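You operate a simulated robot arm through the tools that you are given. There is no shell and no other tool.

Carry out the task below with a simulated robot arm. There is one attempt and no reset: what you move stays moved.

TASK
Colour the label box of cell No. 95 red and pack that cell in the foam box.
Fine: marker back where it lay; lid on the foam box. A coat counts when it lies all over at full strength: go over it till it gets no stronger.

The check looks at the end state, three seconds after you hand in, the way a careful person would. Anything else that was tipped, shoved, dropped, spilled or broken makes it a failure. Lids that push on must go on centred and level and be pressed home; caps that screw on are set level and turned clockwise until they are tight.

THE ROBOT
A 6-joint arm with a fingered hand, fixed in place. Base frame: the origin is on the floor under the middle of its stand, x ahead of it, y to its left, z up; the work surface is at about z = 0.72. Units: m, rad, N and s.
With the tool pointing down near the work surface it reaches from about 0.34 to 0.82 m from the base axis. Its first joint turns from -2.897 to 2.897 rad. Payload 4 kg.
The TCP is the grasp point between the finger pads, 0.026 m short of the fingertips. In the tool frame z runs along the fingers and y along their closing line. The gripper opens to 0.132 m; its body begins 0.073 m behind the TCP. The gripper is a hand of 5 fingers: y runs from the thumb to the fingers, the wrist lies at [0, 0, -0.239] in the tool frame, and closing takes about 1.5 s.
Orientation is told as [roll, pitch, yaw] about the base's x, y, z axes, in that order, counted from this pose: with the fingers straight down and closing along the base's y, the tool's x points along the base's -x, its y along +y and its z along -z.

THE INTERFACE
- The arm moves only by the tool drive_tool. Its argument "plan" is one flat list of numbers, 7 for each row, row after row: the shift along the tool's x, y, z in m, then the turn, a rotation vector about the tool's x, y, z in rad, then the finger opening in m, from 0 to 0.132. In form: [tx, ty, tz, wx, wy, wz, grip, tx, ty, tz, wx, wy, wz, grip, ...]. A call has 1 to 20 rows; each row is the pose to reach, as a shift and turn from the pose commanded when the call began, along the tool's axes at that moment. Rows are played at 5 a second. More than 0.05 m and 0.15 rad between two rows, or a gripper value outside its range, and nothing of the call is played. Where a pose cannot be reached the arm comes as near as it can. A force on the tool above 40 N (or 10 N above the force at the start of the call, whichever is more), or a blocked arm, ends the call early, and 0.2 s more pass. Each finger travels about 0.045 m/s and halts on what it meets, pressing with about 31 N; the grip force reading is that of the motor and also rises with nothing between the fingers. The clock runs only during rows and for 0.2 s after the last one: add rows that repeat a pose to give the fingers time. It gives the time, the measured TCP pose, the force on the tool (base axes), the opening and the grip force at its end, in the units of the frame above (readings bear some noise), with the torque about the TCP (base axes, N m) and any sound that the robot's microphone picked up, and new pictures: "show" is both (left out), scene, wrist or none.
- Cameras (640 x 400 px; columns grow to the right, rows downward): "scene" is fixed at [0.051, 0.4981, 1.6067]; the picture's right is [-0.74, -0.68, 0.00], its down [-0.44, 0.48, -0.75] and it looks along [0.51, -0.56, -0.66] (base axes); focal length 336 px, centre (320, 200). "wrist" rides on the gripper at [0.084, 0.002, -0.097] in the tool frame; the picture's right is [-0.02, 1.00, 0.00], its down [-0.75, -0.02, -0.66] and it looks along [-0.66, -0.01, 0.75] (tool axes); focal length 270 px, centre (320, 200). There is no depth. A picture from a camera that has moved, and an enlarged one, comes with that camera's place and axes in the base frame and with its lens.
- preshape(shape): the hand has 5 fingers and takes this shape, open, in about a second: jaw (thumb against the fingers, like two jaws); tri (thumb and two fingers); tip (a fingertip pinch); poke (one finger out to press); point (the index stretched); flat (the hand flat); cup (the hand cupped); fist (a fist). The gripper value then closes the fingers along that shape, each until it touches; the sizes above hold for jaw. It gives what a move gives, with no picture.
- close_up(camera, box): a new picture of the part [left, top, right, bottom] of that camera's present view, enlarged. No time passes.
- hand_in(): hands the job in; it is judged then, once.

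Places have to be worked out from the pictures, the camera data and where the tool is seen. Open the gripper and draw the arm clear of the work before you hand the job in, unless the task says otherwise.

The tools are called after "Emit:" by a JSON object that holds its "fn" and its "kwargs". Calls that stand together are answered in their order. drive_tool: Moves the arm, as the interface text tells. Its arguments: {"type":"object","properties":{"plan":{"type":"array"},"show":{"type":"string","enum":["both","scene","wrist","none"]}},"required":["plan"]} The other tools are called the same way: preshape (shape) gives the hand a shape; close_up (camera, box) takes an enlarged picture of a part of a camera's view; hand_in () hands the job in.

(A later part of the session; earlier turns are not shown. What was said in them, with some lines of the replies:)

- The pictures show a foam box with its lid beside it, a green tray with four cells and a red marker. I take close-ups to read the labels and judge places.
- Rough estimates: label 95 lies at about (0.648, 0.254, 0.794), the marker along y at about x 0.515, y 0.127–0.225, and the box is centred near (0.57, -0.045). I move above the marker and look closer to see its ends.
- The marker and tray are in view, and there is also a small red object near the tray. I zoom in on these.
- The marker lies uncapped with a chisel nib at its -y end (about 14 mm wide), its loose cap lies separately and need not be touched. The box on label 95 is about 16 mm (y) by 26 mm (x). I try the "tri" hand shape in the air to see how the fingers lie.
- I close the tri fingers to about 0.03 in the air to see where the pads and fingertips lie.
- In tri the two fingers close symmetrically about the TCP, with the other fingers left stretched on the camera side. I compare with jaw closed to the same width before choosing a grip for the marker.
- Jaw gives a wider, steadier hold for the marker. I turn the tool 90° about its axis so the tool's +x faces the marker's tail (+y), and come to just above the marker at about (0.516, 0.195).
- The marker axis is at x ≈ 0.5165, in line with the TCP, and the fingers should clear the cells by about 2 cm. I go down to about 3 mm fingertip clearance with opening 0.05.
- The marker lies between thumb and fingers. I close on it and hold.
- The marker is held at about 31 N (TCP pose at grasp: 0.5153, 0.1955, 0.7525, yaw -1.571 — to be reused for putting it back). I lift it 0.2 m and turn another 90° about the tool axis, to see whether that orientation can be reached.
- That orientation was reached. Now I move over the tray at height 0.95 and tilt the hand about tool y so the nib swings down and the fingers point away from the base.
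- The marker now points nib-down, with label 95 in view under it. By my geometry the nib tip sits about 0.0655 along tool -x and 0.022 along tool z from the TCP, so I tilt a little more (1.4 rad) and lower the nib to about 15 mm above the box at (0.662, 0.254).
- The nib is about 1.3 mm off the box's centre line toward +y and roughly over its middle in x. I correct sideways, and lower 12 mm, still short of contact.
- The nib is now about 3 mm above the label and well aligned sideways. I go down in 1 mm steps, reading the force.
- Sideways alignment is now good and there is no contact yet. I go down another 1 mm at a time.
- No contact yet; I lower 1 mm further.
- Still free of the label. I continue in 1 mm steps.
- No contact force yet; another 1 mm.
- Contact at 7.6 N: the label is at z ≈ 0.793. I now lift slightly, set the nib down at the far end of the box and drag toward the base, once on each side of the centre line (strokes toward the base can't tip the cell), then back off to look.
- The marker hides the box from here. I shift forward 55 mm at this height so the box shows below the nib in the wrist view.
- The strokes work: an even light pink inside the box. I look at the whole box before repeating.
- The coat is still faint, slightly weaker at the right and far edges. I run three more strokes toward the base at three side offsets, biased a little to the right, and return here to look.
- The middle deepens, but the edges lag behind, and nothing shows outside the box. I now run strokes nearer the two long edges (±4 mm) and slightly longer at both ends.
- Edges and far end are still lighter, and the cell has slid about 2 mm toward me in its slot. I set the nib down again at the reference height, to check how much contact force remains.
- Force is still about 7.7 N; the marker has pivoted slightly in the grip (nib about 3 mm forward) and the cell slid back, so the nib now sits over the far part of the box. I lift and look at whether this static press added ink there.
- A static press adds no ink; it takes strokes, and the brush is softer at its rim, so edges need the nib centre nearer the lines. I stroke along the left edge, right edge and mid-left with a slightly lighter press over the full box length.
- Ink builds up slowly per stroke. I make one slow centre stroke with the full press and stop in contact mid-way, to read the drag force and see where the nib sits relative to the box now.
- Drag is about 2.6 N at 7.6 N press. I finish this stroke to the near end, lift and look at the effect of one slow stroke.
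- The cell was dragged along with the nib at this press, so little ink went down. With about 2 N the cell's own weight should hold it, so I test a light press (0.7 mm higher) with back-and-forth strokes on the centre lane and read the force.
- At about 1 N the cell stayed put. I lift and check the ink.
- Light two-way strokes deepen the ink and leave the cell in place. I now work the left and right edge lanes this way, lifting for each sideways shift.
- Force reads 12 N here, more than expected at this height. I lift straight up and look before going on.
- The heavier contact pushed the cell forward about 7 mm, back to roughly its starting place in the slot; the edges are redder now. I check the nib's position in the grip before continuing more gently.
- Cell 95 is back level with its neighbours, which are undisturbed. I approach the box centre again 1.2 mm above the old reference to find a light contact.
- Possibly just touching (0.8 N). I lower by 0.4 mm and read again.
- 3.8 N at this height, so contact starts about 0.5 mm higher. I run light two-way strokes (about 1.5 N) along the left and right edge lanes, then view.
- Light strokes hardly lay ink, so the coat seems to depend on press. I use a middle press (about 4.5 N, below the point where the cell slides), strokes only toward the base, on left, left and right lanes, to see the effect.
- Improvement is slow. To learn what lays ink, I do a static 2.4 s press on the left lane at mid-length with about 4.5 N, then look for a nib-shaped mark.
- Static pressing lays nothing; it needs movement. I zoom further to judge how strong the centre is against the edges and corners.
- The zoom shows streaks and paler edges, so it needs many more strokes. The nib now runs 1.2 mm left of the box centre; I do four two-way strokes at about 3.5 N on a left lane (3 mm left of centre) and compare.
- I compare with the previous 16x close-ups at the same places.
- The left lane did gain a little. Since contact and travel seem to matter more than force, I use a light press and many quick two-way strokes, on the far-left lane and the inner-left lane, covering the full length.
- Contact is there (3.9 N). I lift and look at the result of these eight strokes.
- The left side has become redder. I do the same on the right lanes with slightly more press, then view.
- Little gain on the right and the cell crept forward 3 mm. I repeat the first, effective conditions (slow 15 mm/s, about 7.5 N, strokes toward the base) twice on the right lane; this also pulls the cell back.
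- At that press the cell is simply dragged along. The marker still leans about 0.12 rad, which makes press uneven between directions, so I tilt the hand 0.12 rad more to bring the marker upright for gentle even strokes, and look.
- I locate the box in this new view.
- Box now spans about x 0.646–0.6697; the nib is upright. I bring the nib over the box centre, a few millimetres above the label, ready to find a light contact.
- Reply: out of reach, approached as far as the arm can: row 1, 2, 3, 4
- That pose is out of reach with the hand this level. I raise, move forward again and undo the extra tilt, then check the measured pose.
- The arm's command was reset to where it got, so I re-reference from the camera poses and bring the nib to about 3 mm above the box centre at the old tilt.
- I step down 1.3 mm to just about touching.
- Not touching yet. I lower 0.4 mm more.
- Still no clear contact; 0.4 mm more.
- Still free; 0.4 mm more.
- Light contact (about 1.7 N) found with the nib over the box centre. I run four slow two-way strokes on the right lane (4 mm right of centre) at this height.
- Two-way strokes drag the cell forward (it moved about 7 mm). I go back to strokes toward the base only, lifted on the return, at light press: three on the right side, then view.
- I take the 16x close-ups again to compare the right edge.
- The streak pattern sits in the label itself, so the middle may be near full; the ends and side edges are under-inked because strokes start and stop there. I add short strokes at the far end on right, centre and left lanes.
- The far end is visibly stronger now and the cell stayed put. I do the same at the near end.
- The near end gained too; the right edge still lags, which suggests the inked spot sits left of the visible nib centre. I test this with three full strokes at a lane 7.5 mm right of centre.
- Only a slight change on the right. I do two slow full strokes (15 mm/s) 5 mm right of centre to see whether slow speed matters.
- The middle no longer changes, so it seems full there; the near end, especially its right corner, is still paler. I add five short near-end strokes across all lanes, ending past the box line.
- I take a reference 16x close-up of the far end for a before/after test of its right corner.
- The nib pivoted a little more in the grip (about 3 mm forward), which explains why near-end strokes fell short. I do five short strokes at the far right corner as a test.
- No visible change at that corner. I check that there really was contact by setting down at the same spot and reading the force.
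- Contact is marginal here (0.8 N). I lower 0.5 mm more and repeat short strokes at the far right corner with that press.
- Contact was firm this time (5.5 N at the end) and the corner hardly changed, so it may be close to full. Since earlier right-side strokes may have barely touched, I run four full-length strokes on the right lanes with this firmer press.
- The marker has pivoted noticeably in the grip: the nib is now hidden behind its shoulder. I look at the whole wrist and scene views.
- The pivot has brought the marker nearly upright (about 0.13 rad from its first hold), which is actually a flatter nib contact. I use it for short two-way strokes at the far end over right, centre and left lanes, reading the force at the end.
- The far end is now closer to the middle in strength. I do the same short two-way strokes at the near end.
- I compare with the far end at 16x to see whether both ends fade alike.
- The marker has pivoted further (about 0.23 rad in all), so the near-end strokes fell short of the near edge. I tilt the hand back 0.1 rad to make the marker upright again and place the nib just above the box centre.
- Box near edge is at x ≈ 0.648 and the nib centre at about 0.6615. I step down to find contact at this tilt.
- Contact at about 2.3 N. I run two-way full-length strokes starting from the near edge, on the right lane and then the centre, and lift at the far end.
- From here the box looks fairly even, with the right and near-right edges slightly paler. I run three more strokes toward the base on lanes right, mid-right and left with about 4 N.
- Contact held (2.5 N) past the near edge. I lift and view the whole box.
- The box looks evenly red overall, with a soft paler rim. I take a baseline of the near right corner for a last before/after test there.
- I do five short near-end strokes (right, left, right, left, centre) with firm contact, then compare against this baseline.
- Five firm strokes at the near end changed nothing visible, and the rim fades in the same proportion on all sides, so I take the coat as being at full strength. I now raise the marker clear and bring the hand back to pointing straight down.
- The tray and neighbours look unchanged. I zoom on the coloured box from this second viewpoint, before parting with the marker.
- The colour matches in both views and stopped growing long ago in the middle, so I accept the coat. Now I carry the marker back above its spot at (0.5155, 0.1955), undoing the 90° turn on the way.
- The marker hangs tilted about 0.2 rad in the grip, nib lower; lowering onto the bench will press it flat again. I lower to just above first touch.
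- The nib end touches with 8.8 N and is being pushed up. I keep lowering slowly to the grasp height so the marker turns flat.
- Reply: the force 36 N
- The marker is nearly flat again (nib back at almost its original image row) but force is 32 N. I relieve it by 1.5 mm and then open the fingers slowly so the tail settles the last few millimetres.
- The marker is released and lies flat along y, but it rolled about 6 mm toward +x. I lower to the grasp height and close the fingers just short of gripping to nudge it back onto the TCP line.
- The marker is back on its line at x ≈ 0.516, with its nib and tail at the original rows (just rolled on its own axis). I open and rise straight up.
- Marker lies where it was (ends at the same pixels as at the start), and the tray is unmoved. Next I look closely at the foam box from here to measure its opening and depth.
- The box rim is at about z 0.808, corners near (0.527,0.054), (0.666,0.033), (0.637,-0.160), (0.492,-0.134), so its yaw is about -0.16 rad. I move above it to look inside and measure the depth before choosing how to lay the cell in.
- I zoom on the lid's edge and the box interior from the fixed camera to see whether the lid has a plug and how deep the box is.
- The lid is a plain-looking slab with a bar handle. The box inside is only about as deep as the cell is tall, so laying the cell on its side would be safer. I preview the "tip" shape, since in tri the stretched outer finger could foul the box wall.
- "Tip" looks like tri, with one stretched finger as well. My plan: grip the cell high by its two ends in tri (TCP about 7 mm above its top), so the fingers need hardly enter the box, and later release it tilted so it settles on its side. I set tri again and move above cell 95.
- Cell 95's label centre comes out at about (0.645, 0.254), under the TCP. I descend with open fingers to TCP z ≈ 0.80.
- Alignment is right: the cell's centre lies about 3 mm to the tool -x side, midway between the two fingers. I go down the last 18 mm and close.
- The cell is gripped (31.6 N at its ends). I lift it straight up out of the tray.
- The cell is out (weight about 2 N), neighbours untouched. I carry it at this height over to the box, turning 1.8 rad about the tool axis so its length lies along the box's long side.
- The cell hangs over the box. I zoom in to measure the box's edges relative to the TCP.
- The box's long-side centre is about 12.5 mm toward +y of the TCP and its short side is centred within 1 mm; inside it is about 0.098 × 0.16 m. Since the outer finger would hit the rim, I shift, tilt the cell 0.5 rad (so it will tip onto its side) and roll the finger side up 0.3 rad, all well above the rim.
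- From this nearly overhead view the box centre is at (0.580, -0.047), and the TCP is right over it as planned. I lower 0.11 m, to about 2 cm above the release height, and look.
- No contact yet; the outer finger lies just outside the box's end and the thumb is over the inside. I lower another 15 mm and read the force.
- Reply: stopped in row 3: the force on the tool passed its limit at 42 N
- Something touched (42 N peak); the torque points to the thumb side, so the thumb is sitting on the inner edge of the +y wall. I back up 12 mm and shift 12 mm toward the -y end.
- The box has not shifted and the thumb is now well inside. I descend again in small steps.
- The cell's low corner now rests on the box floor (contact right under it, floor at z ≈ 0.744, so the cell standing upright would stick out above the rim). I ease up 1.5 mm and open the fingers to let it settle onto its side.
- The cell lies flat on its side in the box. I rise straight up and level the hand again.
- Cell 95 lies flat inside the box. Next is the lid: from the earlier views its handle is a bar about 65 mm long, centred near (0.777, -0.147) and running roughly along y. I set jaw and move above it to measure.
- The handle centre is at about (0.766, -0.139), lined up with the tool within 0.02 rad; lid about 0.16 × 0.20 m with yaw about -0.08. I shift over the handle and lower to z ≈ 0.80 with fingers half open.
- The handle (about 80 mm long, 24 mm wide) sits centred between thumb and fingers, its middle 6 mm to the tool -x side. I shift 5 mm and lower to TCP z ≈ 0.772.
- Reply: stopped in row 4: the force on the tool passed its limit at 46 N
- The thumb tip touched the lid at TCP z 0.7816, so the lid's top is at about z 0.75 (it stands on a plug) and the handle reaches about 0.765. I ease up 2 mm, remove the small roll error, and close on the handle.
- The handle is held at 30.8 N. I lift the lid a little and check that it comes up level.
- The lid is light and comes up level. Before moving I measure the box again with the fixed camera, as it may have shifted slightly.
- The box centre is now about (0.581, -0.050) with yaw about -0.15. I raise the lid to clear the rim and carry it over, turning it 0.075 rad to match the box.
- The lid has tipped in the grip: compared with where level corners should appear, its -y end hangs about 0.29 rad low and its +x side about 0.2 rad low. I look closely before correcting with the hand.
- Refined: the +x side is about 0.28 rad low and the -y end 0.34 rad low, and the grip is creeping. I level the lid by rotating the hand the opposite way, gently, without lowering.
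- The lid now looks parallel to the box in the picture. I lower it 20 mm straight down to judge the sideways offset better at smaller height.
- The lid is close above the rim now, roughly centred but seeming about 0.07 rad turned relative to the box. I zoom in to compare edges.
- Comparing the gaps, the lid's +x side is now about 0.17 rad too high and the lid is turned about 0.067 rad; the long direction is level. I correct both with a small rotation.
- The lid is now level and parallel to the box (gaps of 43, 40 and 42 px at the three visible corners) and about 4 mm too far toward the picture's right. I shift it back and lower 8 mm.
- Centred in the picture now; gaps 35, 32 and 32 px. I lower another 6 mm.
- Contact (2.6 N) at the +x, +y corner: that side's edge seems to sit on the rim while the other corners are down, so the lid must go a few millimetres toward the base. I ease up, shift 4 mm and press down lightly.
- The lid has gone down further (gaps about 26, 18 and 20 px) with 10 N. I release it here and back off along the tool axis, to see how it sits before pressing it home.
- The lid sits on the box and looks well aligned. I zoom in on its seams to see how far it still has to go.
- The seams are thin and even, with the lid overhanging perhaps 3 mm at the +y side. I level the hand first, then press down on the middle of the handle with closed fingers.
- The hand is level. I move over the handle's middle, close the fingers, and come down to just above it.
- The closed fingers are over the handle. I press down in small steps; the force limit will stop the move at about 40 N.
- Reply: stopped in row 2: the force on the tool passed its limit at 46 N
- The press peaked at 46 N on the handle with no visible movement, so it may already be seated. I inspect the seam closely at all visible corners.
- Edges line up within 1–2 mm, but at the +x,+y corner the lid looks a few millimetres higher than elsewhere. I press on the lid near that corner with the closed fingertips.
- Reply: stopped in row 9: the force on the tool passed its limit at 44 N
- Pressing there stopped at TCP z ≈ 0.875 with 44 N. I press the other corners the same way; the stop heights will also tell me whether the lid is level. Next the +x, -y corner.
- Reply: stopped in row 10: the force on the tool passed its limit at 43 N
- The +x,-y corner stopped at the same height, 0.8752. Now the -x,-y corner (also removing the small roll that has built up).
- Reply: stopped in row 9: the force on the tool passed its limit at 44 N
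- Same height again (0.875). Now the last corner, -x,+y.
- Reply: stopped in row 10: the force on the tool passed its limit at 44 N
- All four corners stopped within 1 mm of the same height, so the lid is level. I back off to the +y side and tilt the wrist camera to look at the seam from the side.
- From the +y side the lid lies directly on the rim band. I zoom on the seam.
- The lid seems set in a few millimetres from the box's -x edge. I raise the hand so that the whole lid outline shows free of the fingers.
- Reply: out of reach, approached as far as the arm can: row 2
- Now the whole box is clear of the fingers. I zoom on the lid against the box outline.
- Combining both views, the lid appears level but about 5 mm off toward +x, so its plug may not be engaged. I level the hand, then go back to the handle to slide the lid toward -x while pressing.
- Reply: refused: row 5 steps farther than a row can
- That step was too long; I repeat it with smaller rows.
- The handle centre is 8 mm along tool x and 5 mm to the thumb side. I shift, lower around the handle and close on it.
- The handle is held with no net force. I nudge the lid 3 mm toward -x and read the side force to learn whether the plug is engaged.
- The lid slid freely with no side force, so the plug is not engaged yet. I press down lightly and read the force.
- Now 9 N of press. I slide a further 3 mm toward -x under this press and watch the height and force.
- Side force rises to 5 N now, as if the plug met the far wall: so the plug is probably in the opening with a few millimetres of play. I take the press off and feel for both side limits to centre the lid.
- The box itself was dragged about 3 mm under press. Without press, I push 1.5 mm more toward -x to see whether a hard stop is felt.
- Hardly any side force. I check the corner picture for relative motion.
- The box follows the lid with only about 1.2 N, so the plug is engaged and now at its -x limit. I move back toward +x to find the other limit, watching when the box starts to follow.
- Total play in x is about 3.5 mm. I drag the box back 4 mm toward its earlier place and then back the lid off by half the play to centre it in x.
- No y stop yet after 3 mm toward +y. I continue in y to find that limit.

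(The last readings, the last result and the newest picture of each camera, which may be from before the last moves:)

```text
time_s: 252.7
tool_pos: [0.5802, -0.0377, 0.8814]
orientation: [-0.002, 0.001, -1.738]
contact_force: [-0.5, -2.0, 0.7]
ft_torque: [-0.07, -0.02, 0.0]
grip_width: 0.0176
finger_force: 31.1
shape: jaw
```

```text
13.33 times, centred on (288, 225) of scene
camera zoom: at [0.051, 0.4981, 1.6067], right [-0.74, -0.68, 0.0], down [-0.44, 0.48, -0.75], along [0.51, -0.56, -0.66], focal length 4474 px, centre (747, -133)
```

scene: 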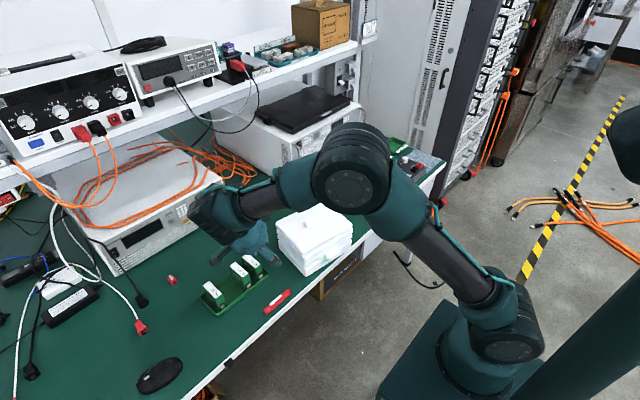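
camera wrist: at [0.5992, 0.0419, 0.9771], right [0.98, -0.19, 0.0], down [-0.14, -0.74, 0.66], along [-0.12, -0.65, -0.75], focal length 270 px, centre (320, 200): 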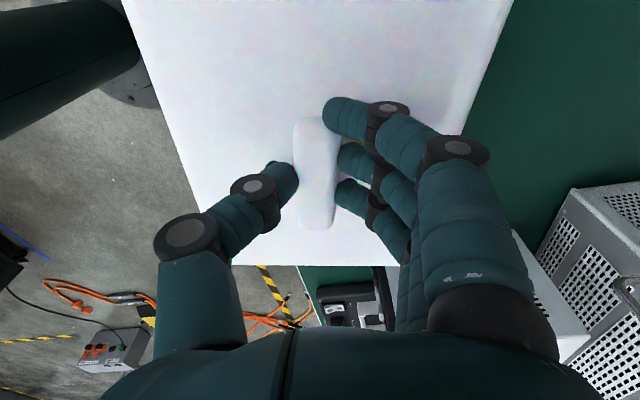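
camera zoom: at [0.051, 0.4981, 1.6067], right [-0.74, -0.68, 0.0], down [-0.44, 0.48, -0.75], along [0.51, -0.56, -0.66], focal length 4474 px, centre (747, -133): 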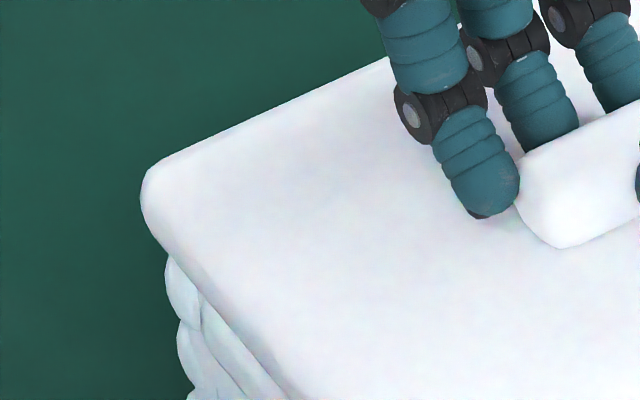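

The +y limit is reached (2 N, box starts to follow). Now I go the other way, toward -y.

Emit:
{"fn": "drive_tool", "kwargs": {"plan": [-0.0015, 0, 0, 0, 0, 0, 0.01, -0.003, 0, 0, 0, 0, 0, 0.01, -0.0045, 0, 0, 0, 0, 0, 0.01, -0.005, 0, 0, 0, 0, 0, 0.01, -0.005, 0, 0, 0, 0, 0, 0.01], "show": "none"}}

Emit:
{"fn": "close_up", "kwargs": {"camera": "scene", "box": [330, 215, 360, 240]}}

Emit:
{"fn": "drive_tool", "kwargs": {"plan": [-0.0015, 0, 0, 0, 0, 0, 0.01, -0.0025, 0, 0, 0, 0, 0, 0.01, -0.0025, 0, 0, 0, 0, 0, 0.01], "show": "none"}}

Emit:
{"fn": "close_up", "kwargs": {"camera": "scene", "box": [330, 215, 360, 240]}}

```text
time_s: 253.9
tool_pos: [0.5804, -0.0422, 0.8818]
orientation: [-0.003, 0.0, -1.737]
contact_force: [0.5, 0.1, -0.4]
ft_torque: [-0.07, -0.03, 0.03]
grip_width: 0.0174
finger_force: 30.8
shape: jaw
```

```text
16.00 times, centred on (345, 228) of scene
camera zoom: at [0.051, 0.4981, 1.6067], right [-0.74, -0.68, 0.0], down [-0.44, 0.48, -0.75], along [0.51, -0.56, -0.66], focal length 5369 px, centre (-80, -240)
```

zoom: 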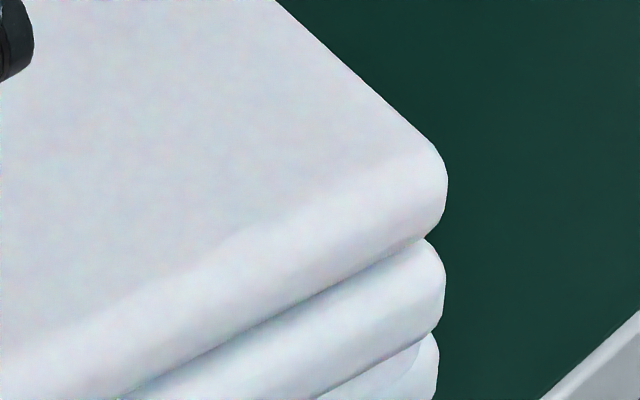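

```text
time_s: 254.7
tool_pos: [0.5794, -0.0439, 0.8821]
orientation: [-0.002, 0.0, -1.737]
contact_force: [0.2, -0.6, -0.1]
ft_torque: [-0.04, -0.02, 0.0]
grip_width: 0.018
finger_force: 31.0
shape: jaw
```

```text
16.00 times, centred on (345, 228) of scene
camera zoom: at [0.051, 0.4981, 1.6067], right [-0.74, -0.68, 0.0], down [-0.44, 0.48, -0.75], along [0.51, -0.56, -0.66], focal length 5369 px, centre (-80, -240)
```

zoom: 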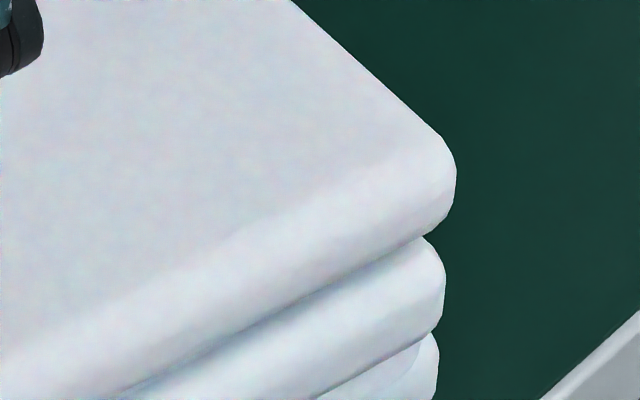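

Still free after about 8.6 mm of travel in y. I go on a little further toward -y.

Emit:
{"fn": "drive_tool", "kwargs": {"plan": [-0.0015, 0, 0, 0, 0, 0, 0.01, -0.003, 0, 0, 0, 0, 0, 0.01, -0.003, 0, 0, 0, 0, 0, 0.01], "show": "none"}}

Emit:
{"fn": "close_up", "kwargs": {"camera": "scene", "box": [330, 215, 360, 240]}}

Emit:
{"fn": "close_up", "kwargs": {"camera": "scene", "box": [265, 185, 365, 275]}}

```text
time_s: 255.5
tool_pos: [0.5805, -0.0476, 0.882]
orientation: [-0.002, 0.0, -1.738]
contact_force: [1.0, 1.6, -0.2]
ft_torque: [0.03, -0.05, 0.06]
grip_width: 0.0177
finger_force: 30.8
shape: jaw
```

```text
16.00 times, centred on (345, 228) of scene
camera zoom: at [0.051, 0.4981, 1.6067], right [-0.74, -0.68, 0.0], down [-0.44, 0.48, -0.75], along [0.51, -0.56, -0.66], focal length 5369 px, centre (-80, -240)
```

zoom: 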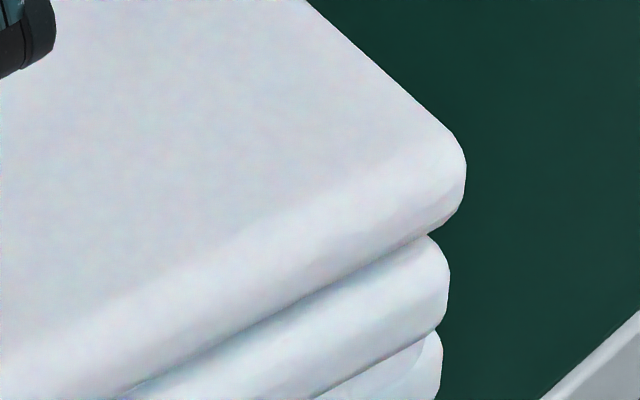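

```text
4.44 times, centred on (315, 230) of scene
camera zoom: at [0.051, 0.4981, 1.6067], right [-0.74, -0.68, 0.0], down [-0.44, 0.48, -0.75], along [0.51, -0.56, -0.66], focal length 1491 px, centre (342, 67)
```

zoom: 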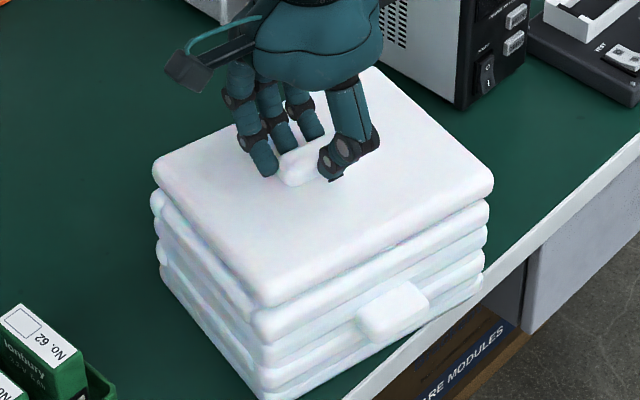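

The y limits are 10 mm apart, the x limits only 3.5 mm, which suggests the lid is turned slightly relative to the box (about 0.025 rad by the earlier view). I centre it in y, turn it 0.025 rad, and look.

Emit:
{"fn": "drive_tool", "kwargs": {"plan": [0.002, 0, 0, 0, 0, 0, 0.01, 0.004, 0, 0, 0, 0, 0, 0.01, 0.005, 0, 0, 0, 0, -0.012, 0.01, 0.005, 0, 0, 0, 0, -0.025, 0.01, 0.005, 0, 0, 0, 0, -0.025, 0.01], "show": "none"}}

Emit:
{"fn": "close_up", "kwargs": {"camera": "scene", "box": [265, 185, 365, 275]}}

Emit:
{"fn": "close_up", "kwargs": {"camera": "scene", "box": [295, 225, 355, 265]}}

```text
time_s: 256.7
tool_pos: [0.5822, -0.0408, 0.881]
orientation: [-0.002, -0.002, -1.713]
contact_force: [1.0, -0.6, 0.0]
ft_torque: [-0.04, -0.03, 0.01]
grip_width: 0.0177
finger_force: 30.9
shape: jaw
```

```text
4.44 times, centred on (315, 230) of scene
camera zoom: at [0.051, 0.4981, 1.6067], right [-0.74, -0.68, 0.0], down [-0.44, 0.48, -0.75], along [0.51, -0.56, -0.66], focal length 1491 px, centre (342, 67)
```

zoom: 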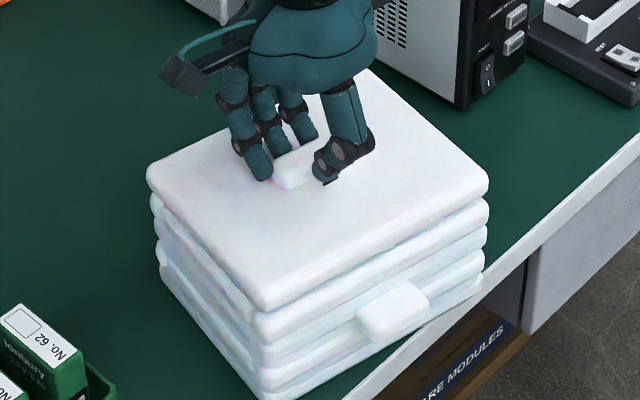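

```text
10.00 times, centred on (325, 245) of scene
camera zoom: at [0.051, 0.4981, 1.6067], right [-0.74, -0.68, 0.0], down [-0.44, 0.48, -0.75], along [0.51, -0.56, -0.66], focal length 3356 px, centre (270, -250)
```

zoom: 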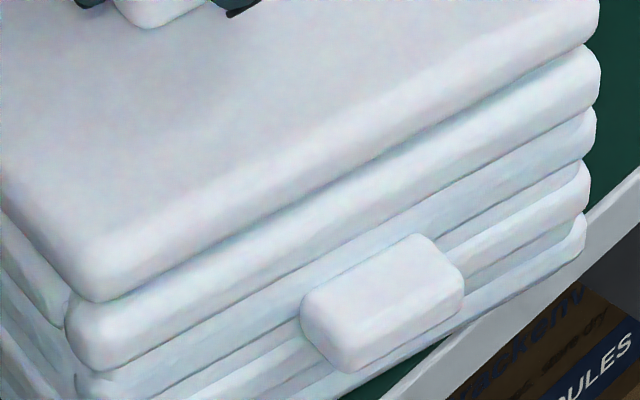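

By the limits the lid should be nearly centred now. I release it and look again from the +y side to verify.

Emit:
{"fn": "drive_tool", "kwargs": {"plan": [0, 0, 0, 0, 0, 0, 0.025, 0, 0, 0, 0, 0, 0, 0.04, 0, 0, 0, 0, 0, 0, 0.06, 0, 0, -0.03, 0, 0, 0, 0.07, 0, 0, -0.07, 0, 0, 0, 0.07, 0.03, -0.003, -0.1, 0, 0, 0, 0.07, 0.075, -0.006, -0.1, 0, 0, 0, 0.07, 0.12, -0.01, -0.1, 0, 0, 0, 0.07, 0.165, -0.014, -0.1, 0, 0, 0, 0.07, 0.21, -0.018, -0.1, 0, 0, 0, 0.1, 0.255, -0.022, -0.1, 0, -0.12, 0, 0.132, 0.285, -0.025, -0.1, 0, -0.25, 0, 0.132, 0.285, -0.025, -0.1, 0, -0.25, 0, 0.132], "show": "wrist"}}

Emit:
{"fn": "close_up", "kwargs": {"camera": "wrist", "box": [290, 120, 450, 260]}}

Emit:
{"fn": "close_up", "kwargs": {"camera": "scene", "box": [265, 185, 365, 275]}}

```text
time_s: 259.5
tool_pos: [0.5982, 0.2436, 0.9818]
orientation: [-0.001, -0.252, -1.711]
contact_force: [0.7, 0.6, 0.1]
ft_torque: [-0.01, 0.0, -0.01]
grip_width: 0.1316
finger_force: 0.1
shape: jaw
camera wrist: at [0.6145, 0.3497, 1.0532], right [0.99, -0.16, 0.0], down [-0.09, -0.56, 0.82], along [-0.13, -0.81, -0.57], focal length 270 px, centre (320, 200)
```

wrist: 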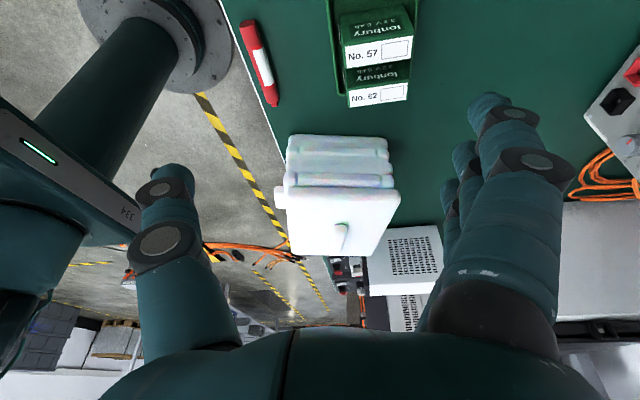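

```text
2.86 times, centred on (370, 190) of wrist
camera zoom: at [0.6145, 0.3497, 1.0532], right [0.99, -0.16, 0.0], down [-0.09, -0.56, 0.82], along [-0.13, -0.81, -0.57], focal length 772 px, centre (177, 229)
```

zoom: 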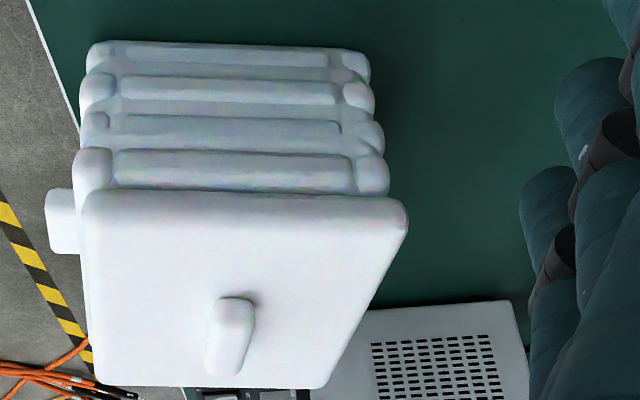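

```text
4.44 times, centred on (315, 230) of scene
camera zoom: at [0.051, 0.4981, 1.6067], right [-0.74, -0.68, 0.0], down [-0.44, 0.48, -0.75], along [0.51, -0.56, -0.66], focal length 1491 px, centre (342, 67)
```

zoom: 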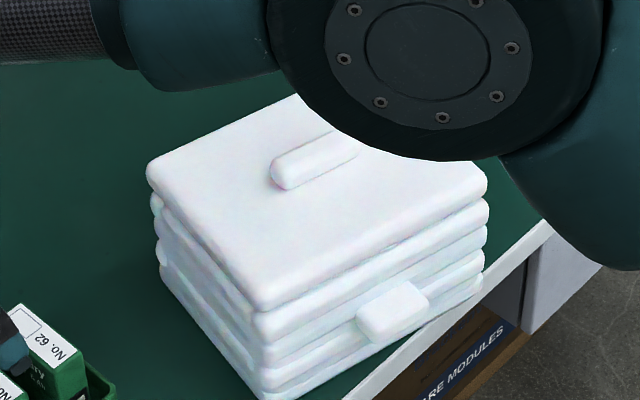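

From the +y side the lid sits about 6 mm toward +x at this end but flush at the far end, so it needs about 0.04 rad more turn. I level the hand and go back to the handle.

Emit:
{"fn": "drive_tool", "kwargs": {"plan": [0, 0, 0, 0, 0.125, 0, 0.1, 0, 0, 0, 0, 0.25, 0, 0.07, 0, 0, 0, 0, 0.25, 0, 0.07], "show": "none"}}

```text
time_s: 260.3
tool_pos: [0.5967, 0.2427, 0.9812]
orientation: [0.0, 0.0, -1.714]
contact_force: [-0.3, 0.6, 1.3]
ft_torque: [0.0, 0.02, 0.01]
grip_width: 0.071
finger_force: 0.0
shape: jaw
```

The hand is level. I return over the handle and lower around it again.

Emit:
{"fn": "drive_tool", "kwargs": {"plan": [-0.0353, 0.0033, 0.0, 0, 0, 0, 0.07, -0.0707, 0.0065, 0.0, 0, 0, 0, 0.07, -0.106, 0.0098, 0.005, 0, 0, 0, 0.07, -0.1414, 0.0131, 0.015, 0, 0, 0, 0.07, -0.1767, 0.0163, 0.025, 0, 0, 0, 0.07, -0.212, 0.0196, 0.035, 0, 0, 0, 0.07, -0.2474, 0.0228, 0.045, 0, 0, 0, 0.07, -0.2827, 0.0261, 0.055, 0, 0, 0, 0.07, -0.2827, 0.0261, 0.075, 0, 0, 0, 0.06, -0.2827, 0.0261, 0.09, 0, 0, 0, 0.06, -0.2827, 0.0261, 0.098, 0, 0, 0, 0.06, -0.2827, 0.0261, 0.1, 0, 0, 0, 0.05, -0.2827, 0.0261, 0.1, 0, 0, 0, 0.04, -0.2827, 0.0261, 0.1, 0, 0, 0, 0.03, -0.2827, 0.0261, 0.1, 0, 0, 0, 0.02, -0.2827, 0.0261, 0.1, 0, 0, 0, 0.01, -0.2827, 0.0261, 0.1, 0, 0, 0, 0.01, -0.2827, 0.0261, 0.1, 0, 0, 0, 0.01], "show": "wrist"}}

Emit:
{"fn": "close_up", "kwargs": {"camera": "scene", "box": [265, 185, 365, 275]}}

```text
time_s: 264.1
tool_pos: [0.5811, -0.0402, 0.8814]
orientation: [-0.002, 0.001, -1.712]
contact_force: [-0.1, 0.9, 1.0]
ft_torque: [-0.04, -0.07, 0.15]
grip_width: 0.0137
finger_force: 31.4
shape: jaw
camera wrist: at [0.5961, 0.0453, 0.9775], right [0.99, -0.16, 0.0], down [-0.12, -0.74, 0.66], along [-0.11, -0.65, -0.75], focal length 270 px, centre (320, 200)
```

wrist: 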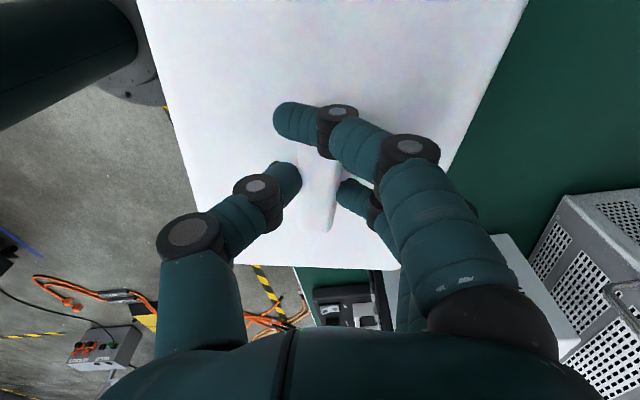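

```text
4.44 times, centred on (315, 230) of scene
camera zoom: at [0.051, 0.4981, 1.6067], right [-0.74, -0.68, 0.0], down [-0.44, 0.48, -0.75], along [0.51, -0.56, -0.66], focal length 1491 px, centre (342, 67)
```

zoom: 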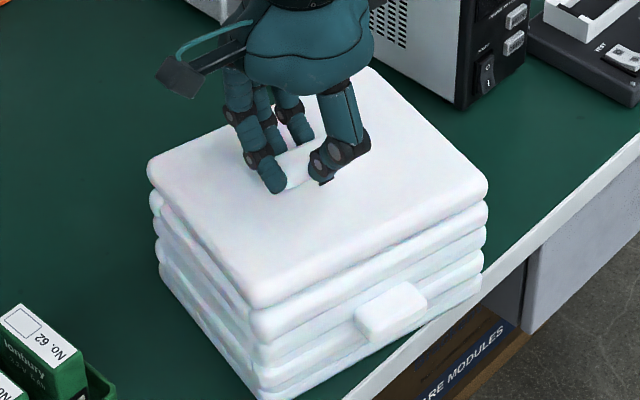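

One finger passed beyond the handle's end, but it is held by the others. I turn the lid 0.04 rad counter-clockwise (seen from above) and look.

Emit:
{"fn": "drive_tool", "kwargs": {"plan": [0, 0, 0, 0, 0, -0.015, 0.01, 0, 0, 0, 0, 0, -0.03, 0.01, 0, 0, 0, 0, 0, -0.045, 0.01, 0, 0, 0, 0, 0, -0.045, 0.01], "show": "none"}}

Emit:
{"fn": "close_up", "kwargs": {"camera": "scene", "box": [265, 185, 365, 275]}}

Emit:
{"fn": "close_up", "kwargs": {"camera": "scene", "box": [295, 225, 355, 265]}}

```text
time_s: 265.1
tool_pos: [0.5828, -0.0401, 0.8816]
orientation: [-0.001, 0.0, -1.67]
contact_force: [1.0, -0.7, 1.6]
ft_torque: [0.01, -0.06, -0.05]
grip_width: 0.0132
finger_force: 31.0
shape: jaw
```

```text
4.44 times, centred on (315, 230) of scene
camera zoom: at [0.051, 0.4981, 1.6067], right [-0.74, -0.68, 0.0], down [-0.44, 0.48, -0.75], along [0.51, -0.56, -0.66], focal length 1491 px, centre (342, 67)
```

zoom: 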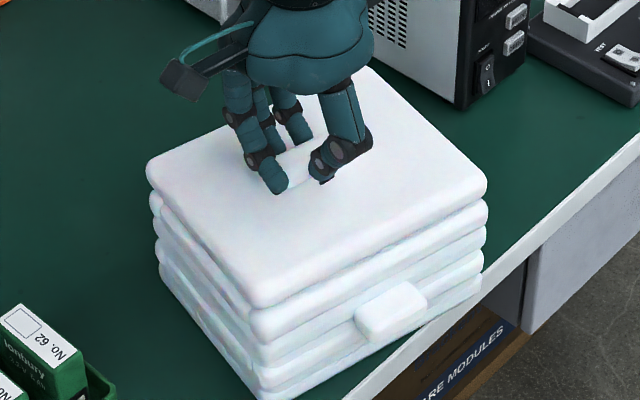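

```text
10.00 times, centred on (325, 245) of scene
camera zoom: at [0.051, 0.4981, 1.6067], right [-0.74, -0.68, 0.0], down [-0.44, 0.48, -0.75], along [0.51, -0.56, -0.66], focal length 3356 px, centre (270, -250)
```

zoom: 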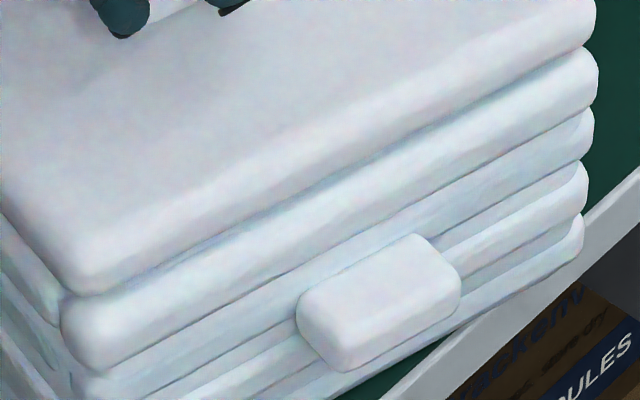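

I shift it a further 3 mm toward -x, release, and look from the +y side again.

Emit:
{"fn": "drive_tool", "kwargs": {"plan": [0, -0.0015, 0, 0, 0, 0, 0.01, 0, -0.003, 0, 0, 0, 0, 0.01, 0, -0.003, 0, 0, 0, 0, 0.025, 0, -0.003, 0, 0, 0, 0, 0.04, 0, -0.003, 0, 0, 0, 0, 0.06, 0, -0.003, -0.03, 0, 0, 0, 0.07, 0, -0.003, -0.07, 0, 0, 0, 0.07, 0.03, -0.003, -0.1, 0, 0, 0, 0.07, 0.075, -0.003, -0.1, 0, 0, 0, 0.07, 0.12, -0.003, -0.1, 0, 0, 0, 0.07, 0.165, -0.003, -0.1, 0, 0, 0, 0.07, 0.21, -0.003, -0.1, 0, 0, 0, 0.1, 0.255, -0.003, -0.1, 0, -0.12, 0, 0.132, 0.285, -0.003, -0.1, 0, -0.25, 0, 0.132, 0.285, -0.003, -0.1, 0, -0.25, 0, 0.132], "show": "wrist"}}

Emit:
{"fn": "close_up", "kwargs": {"camera": "wrist", "box": [290, 120, 450, 260]}}

Emit:
{"fn": "close_up", "kwargs": {"camera": "scene", "box": [265, 185, 365, 275]}}

```text
time_s: 268.3
tool_pos: [0.6064, 0.2447, 0.982]
orientation: [-0.002, -0.252, -1.667]
contact_force: [0.2, -0.1, 0.3]
ft_torque: [0.04, 0.0, 0.03]
grip_width: 0.1313
finger_force: 0.0
shape: jaw
camera wrist: at [0.6192, 0.3522, 1.0532], right [0.99, -0.12, 0.0], down [-0.07, -0.56, 0.82], along [-0.09, -0.82, -0.57], focal length 270 px, centre (320, 200)
```

wrist: 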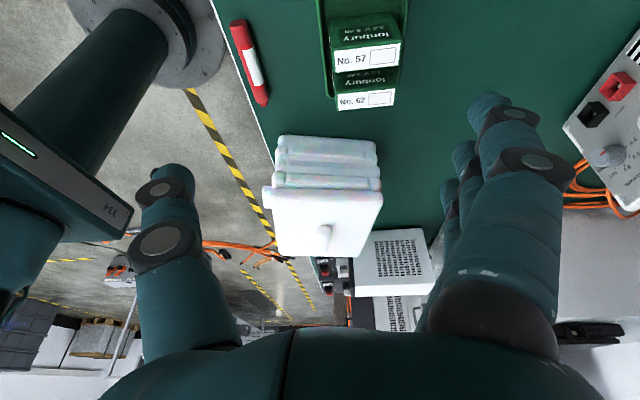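

```text
2.86 times, centred on (370, 190) of wrist
camera zoom: at [0.6192, 0.3522, 1.0532], right [0.99, -0.12, 0.0], down [-0.07, -0.56, 0.82], along [-0.09, -0.82, -0.57], focal length 772 px, centre (177, 229)
```

zoom: 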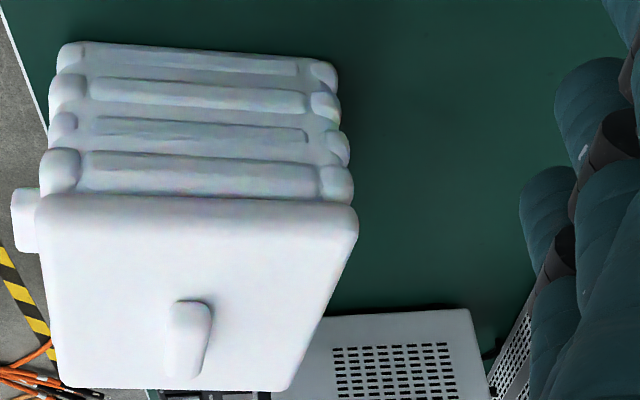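

```text
4.44 times, centred on (315, 230) of scene
camera zoom: at [0.051, 0.4981, 1.6067], right [-0.74, -0.68, 0.0], down [-0.44, 0.48, -0.75], along [0.51, -0.56, -0.66], focal length 1491 px, centre (342, 67)
```

zoom: 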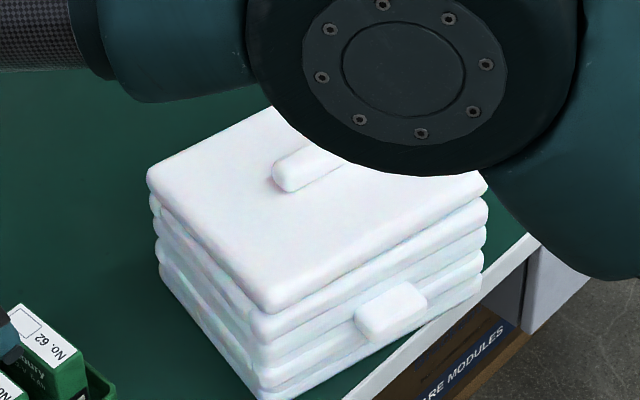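

At this end the lid is now centred on the rim to within a millimetre, and the fixed camera agrees at the other corners. I level the hand and close it for a last press on the handle.

Emit:
{"fn": "drive_tool", "kwargs": {"plan": [0, 0, 0, 0, 0.125, 0, 0.07, 0, 0, 0, 0, 0.252, 0, 0.03, 0, 0, 0, 0, 0.252, 0, 0.0, 0, 0, 0, 0, 0.252, 0, 0.0], "show": "none"}}

Emit:
{"fn": "close_up", "kwargs": {"camera": "scene", "box": [265, 185, 365, 275]}}

```text
time_s: 269.3
tool_pos: [0.6056, 0.2451, 0.9804]
orientation: [-0.001, 0.002, -1.668]
contact_force: [-0.8, -0.2, 0.0]
ft_torque: [0.0, 0.02, 0.04]
grip_width: 0.0483
finger_force: 0.0
shape: jaw
```

```text
4.44 times, centred on (315, 230) of scene
camera zoom: at [0.051, 0.4981, 1.6067], right [-0.74, -0.68, 0.0], down [-0.44, 0.48, -0.75], along [0.51, -0.56, -0.66], focal length 1491 px, centre (342, 67)
```

zoom: 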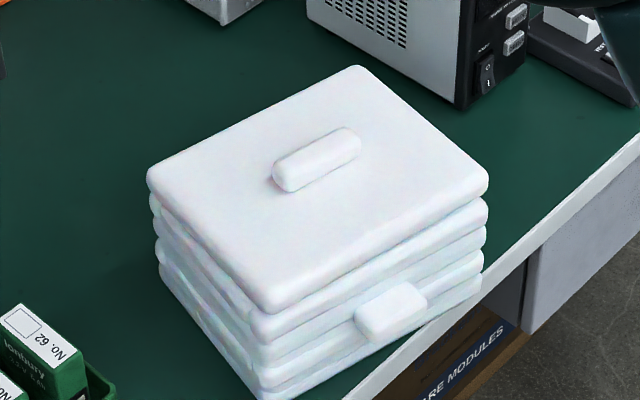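

The view is clear now. I zoom on the front and left corners to compare the lid's turn with the box's.

Emit:
{"fn": "close_up", "kwargs": {"camera": "scene", "box": [290, 225, 340, 275]}}

Emit:
{"fn": "close_up", "kwargs": {"camera": "scene", "box": [290, 240, 365, 275]}}

Emit:
{"fn": "close_up", "kwargs": {"camera": "scene", "box": [268, 212, 328, 275]}}

```text
8.00 times, centred on (315, 250) of scene
camera zoom: at [0.051, 0.4981, 1.6067], right [-0.74, -0.68, 0.0], down [-0.44, 0.48, -0.75], along [0.51, -0.56, -0.66], focal length 2684 px, centre (360, -200)
```

zoom: 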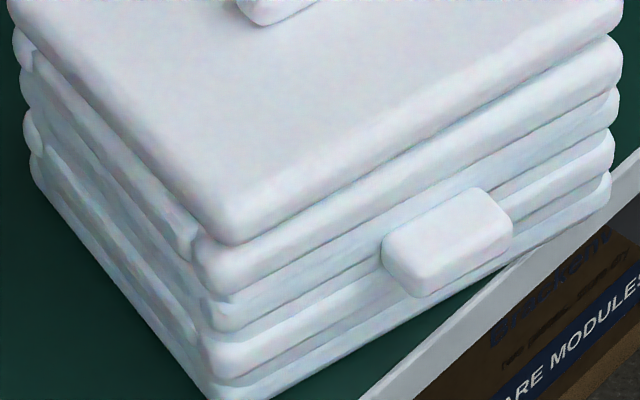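

```text
8.53 times, centred on (328, 258) of scene
camera zoom: at [0.051, 0.4981, 1.6067], right [-0.74, -0.68, 0.0], down [-0.44, 0.48, -0.75], along [0.51, -0.56, -0.66], focal length 2863 px, centre (256, -291)
```

zoom: 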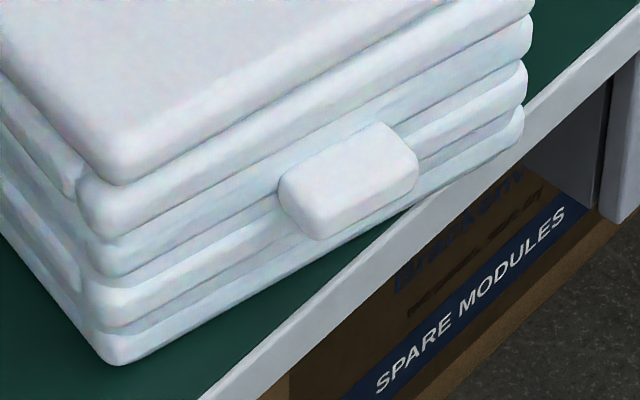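

```text
6.35 times, centred on (298, 244) of scene
camera zoom: at [0.051, 0.4981, 1.6067], right [-0.74, -0.68, 0.0], down [-0.44, 0.48, -0.75], along [0.51, -0.56, -0.66], focal length 2130 px, centre (460, -76)
```

zoom: 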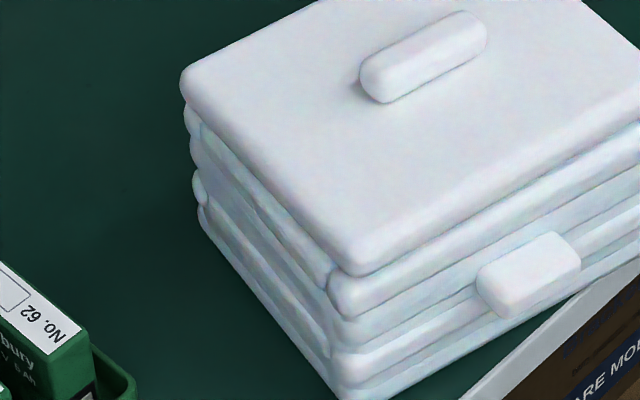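

The edges run parallel layer by layer, so the lid is straight and well centred. I move the closed hand over the handle and press it home once more.

Emit:
{"fn": "drive_tool", "kwargs": {"plan": [-0.0327, 0.0004, 0.0, 0, 0, 0, 0, -0.0654, 0.0009, 0.005, 0, 0, 0, 0, -0.098, 0.0013, 0.01, 0, 0, 0, 0, -0.1307, 0.0018, 0.02, 0, 0, 0, 0, -0.1634, 0.0022, 0.03, 0, 0, 0, 0, -0.1961, 0.0027, 0.04, 0, 0, 0, 0, -0.2287, 0.0031, 0.05, 0, 0, 0, 0, -0.2614, 0.0036, 0.055, 0, 0, 0, 0, -0.2941, 0.004, 0.06, 0, 0, 0, 0, -0.2941, 0.004, 0.07, 0, 0, 0, 0, -0.2941, 0.004, 0.078, 0, 0, 0, 0, -0.2941, 0.004, 0.082, 0, 0, 0, 0, -0.2941, 0.004, 0.085, 0, 0, 0, 0, -0.2941, 0.004, 0.088, 0, 0, 0, 0, -0.2941, 0.004, 0.091, 0, 0, 0, 0, -0.2941, 0.004, 0.094, 0, 0, 0, 0], "show": "both"}}

Emit:
{"fn": "close_up", "kwargs": {"camera": "scene", "box": [265, 185, 365, 275]}}

```text
time_s: 272.5
tool_pos: [0.5848, -0.0482, 0.8951]
orientation: [0.01, 0.0, -1.669]
contact_force: [-2.7, 0.1, 15.9]
ft_torque: [-0.01, 0.02, -0.03]
grip_width: 0.0
finger_force: 31.1
shape: jaw
stopped in row 16: the force on the tool passed its limit at 45 N (the readings are from after the stop); the commanded pose is now the measured one
camera wrist: at [0.5948, 0.0368, 0.9914], right [0.99, -0.12, 0.01], down [-0.1, -0.75, 0.66], along [-0.07, -0.65, -0.75], focal length 270 px, centre (320, 200)
```

scene: 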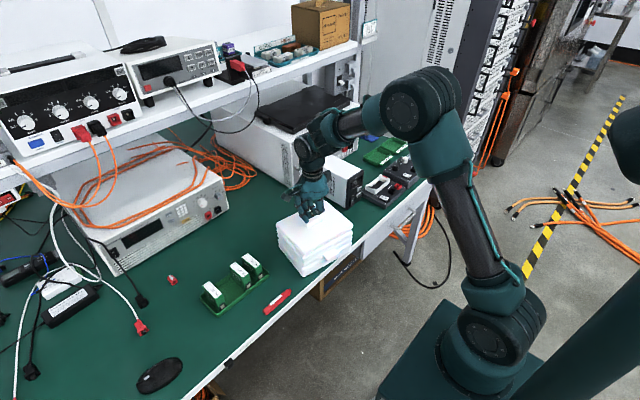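
wrist: 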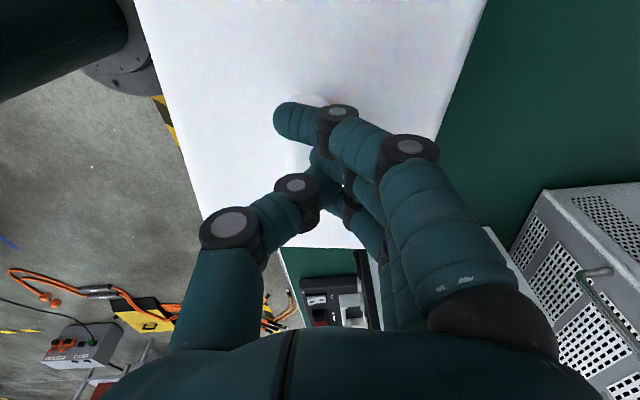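

```text
4.44 times, centred on (315, 230) of scene
camera zoom: at [0.051, 0.4981, 1.6067], right [-0.74, -0.68, 0.0], down [-0.44, 0.48, -0.75], along [0.51, -0.56, -0.66], focal length 1491 px, centre (342, 67)
```

zoom: 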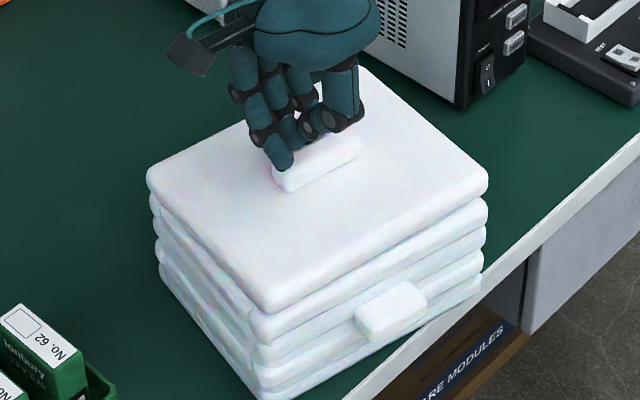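

The press stops at the same height as before (0.895), the seam is closed and the lid sits level. I rise straight up, open the hand and draw the arm clear.

Emit:
{"fn": "drive_tool", "kwargs": {"plan": [0, 0, -0.01, 0, 0, 0, 0, 0, 0, -0.03, 0, 0, 0, 0, 0, 0, -0.06, 0, 0, 0, 0, 0, 0, -0.1, 0, 0, 0, 0.03, 0, 0, -0.14, 0, 0, 0, 0.06, 0, 0, -0.18, 0, 0, 0, 0.1, 0.01, -0.03, -0.2, 0, 0, 0, 0.132, 0.02, -0.07, -0.2, 0, 0, 0, 0.132, 0.03, -0.11, -0.2, 0, 0, 0, 0.132, 0.04, -0.15, -0.2, 0, 0, 0, 0.132, 0.04, -0.15, -0.2, 0, 0, 0, 0.132], "show": "both"}}

Emit:
{"fn": "close_up", "kwargs": {"camera": "scene", "box": [180, 180, 380, 320]}}

Emit:
{"fn": "close_up", "kwargs": {"camera": "scene", "box": [265, 185, 365, 275]}}

```text
time_s: 274.9
tool_pos: [0.4371, 0.0053, 1.0924]
orientation: [0.009, 0.003, -1.668]
contact_force: [-0.9, 0.4, -0.2]
ft_torque: [0.0, 0.0, -0.01]
grip_width: 0.1313
finger_force: 0.2
shape: jaw
camera wrist: at [0.4475, 0.0909, 1.1887], right [0.99, -0.12, 0.01], down [-0.09, -0.75, 0.66], along [-0.07, -0.65, -0.75], focal length 270 px, centre (320, 200)
```

scene: 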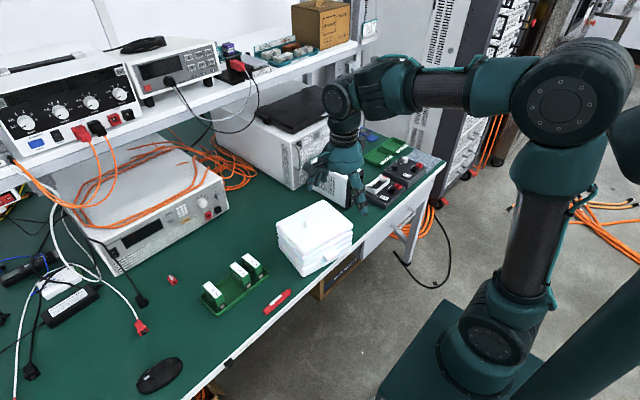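
wrist: 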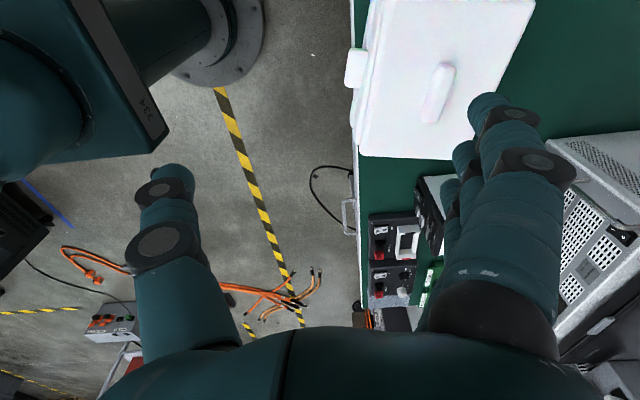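

```text
2.86 times, centred on (280, 250) of scene
camera zoom: at [0.051, 0.4981, 1.6067], right [-0.74, -0.68, 0.0], down [-0.44, 0.48, -0.75], along [0.51, -0.56, -0.66], focal length 959 px, centre (434, 57)
```

zoom: 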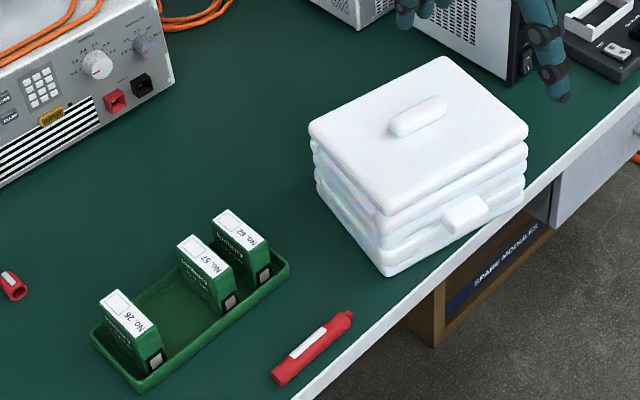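

```text
4.44 times, centred on (315, 230) of scene
camera zoom: at [0.051, 0.4981, 1.6067], right [-0.74, -0.68, 0.0], down [-0.44, 0.48, -0.75], along [0.51, -0.56, -0.66], focal length 1491 px, centre (342, 67)
```

zoom: 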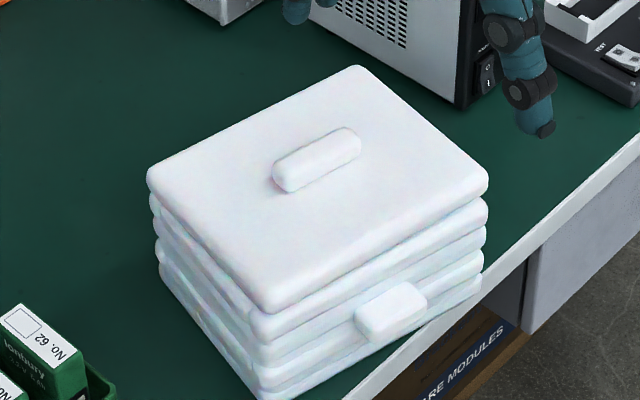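

The lid is on, straight and level. The three other cells and the marker lie in place, the hand is open and the arm is clear of the work. I hand the job in.

Emit:
{"fn": "hand_in", "kwargs": {}}

```text
The job is handed in.
```

I coloured the label box of cell No. 95 red and packed that cell in the foam box with the lid on. The job is handed in. I don't have the check result, and I'm unsure about two points: how evenly the red covers, and whether the lid is fully home.

- **Label box:** I went over it until extra strokes no longer made it visibly stronger. The middle still shows fine streaks. A pale rim about 2–3 mm wide stayed along the edges. I took that as how a full coat looks there, but I could not confirm it.
- **Cell 95:** it lies flat on its side in the box. Standing upright it would have stuck out above the rim.
- **Lid:** it sits straight, and the seam is closed on the two sides I could see. I pressed the handle and all four corners with about 45 N each, and the corner heights agreed within about 1 mm. After those corner presses I re-centred the lid and pressed only the handle again. I judged "pressed home" from the closed seam and the heights, because I never saw the underside of the lid.
- **Foam box:** it shifted by a few millimetres while I placed the cell and centred the lid.
- **Marker:** it is back in its original spot and direction, but rolled about a quarter turn on its own axis, so its label now faces sideways.
- **Everything else:** the tray, the other three cells and the loose cap show no visible change. The hand is open and the arm is clear.
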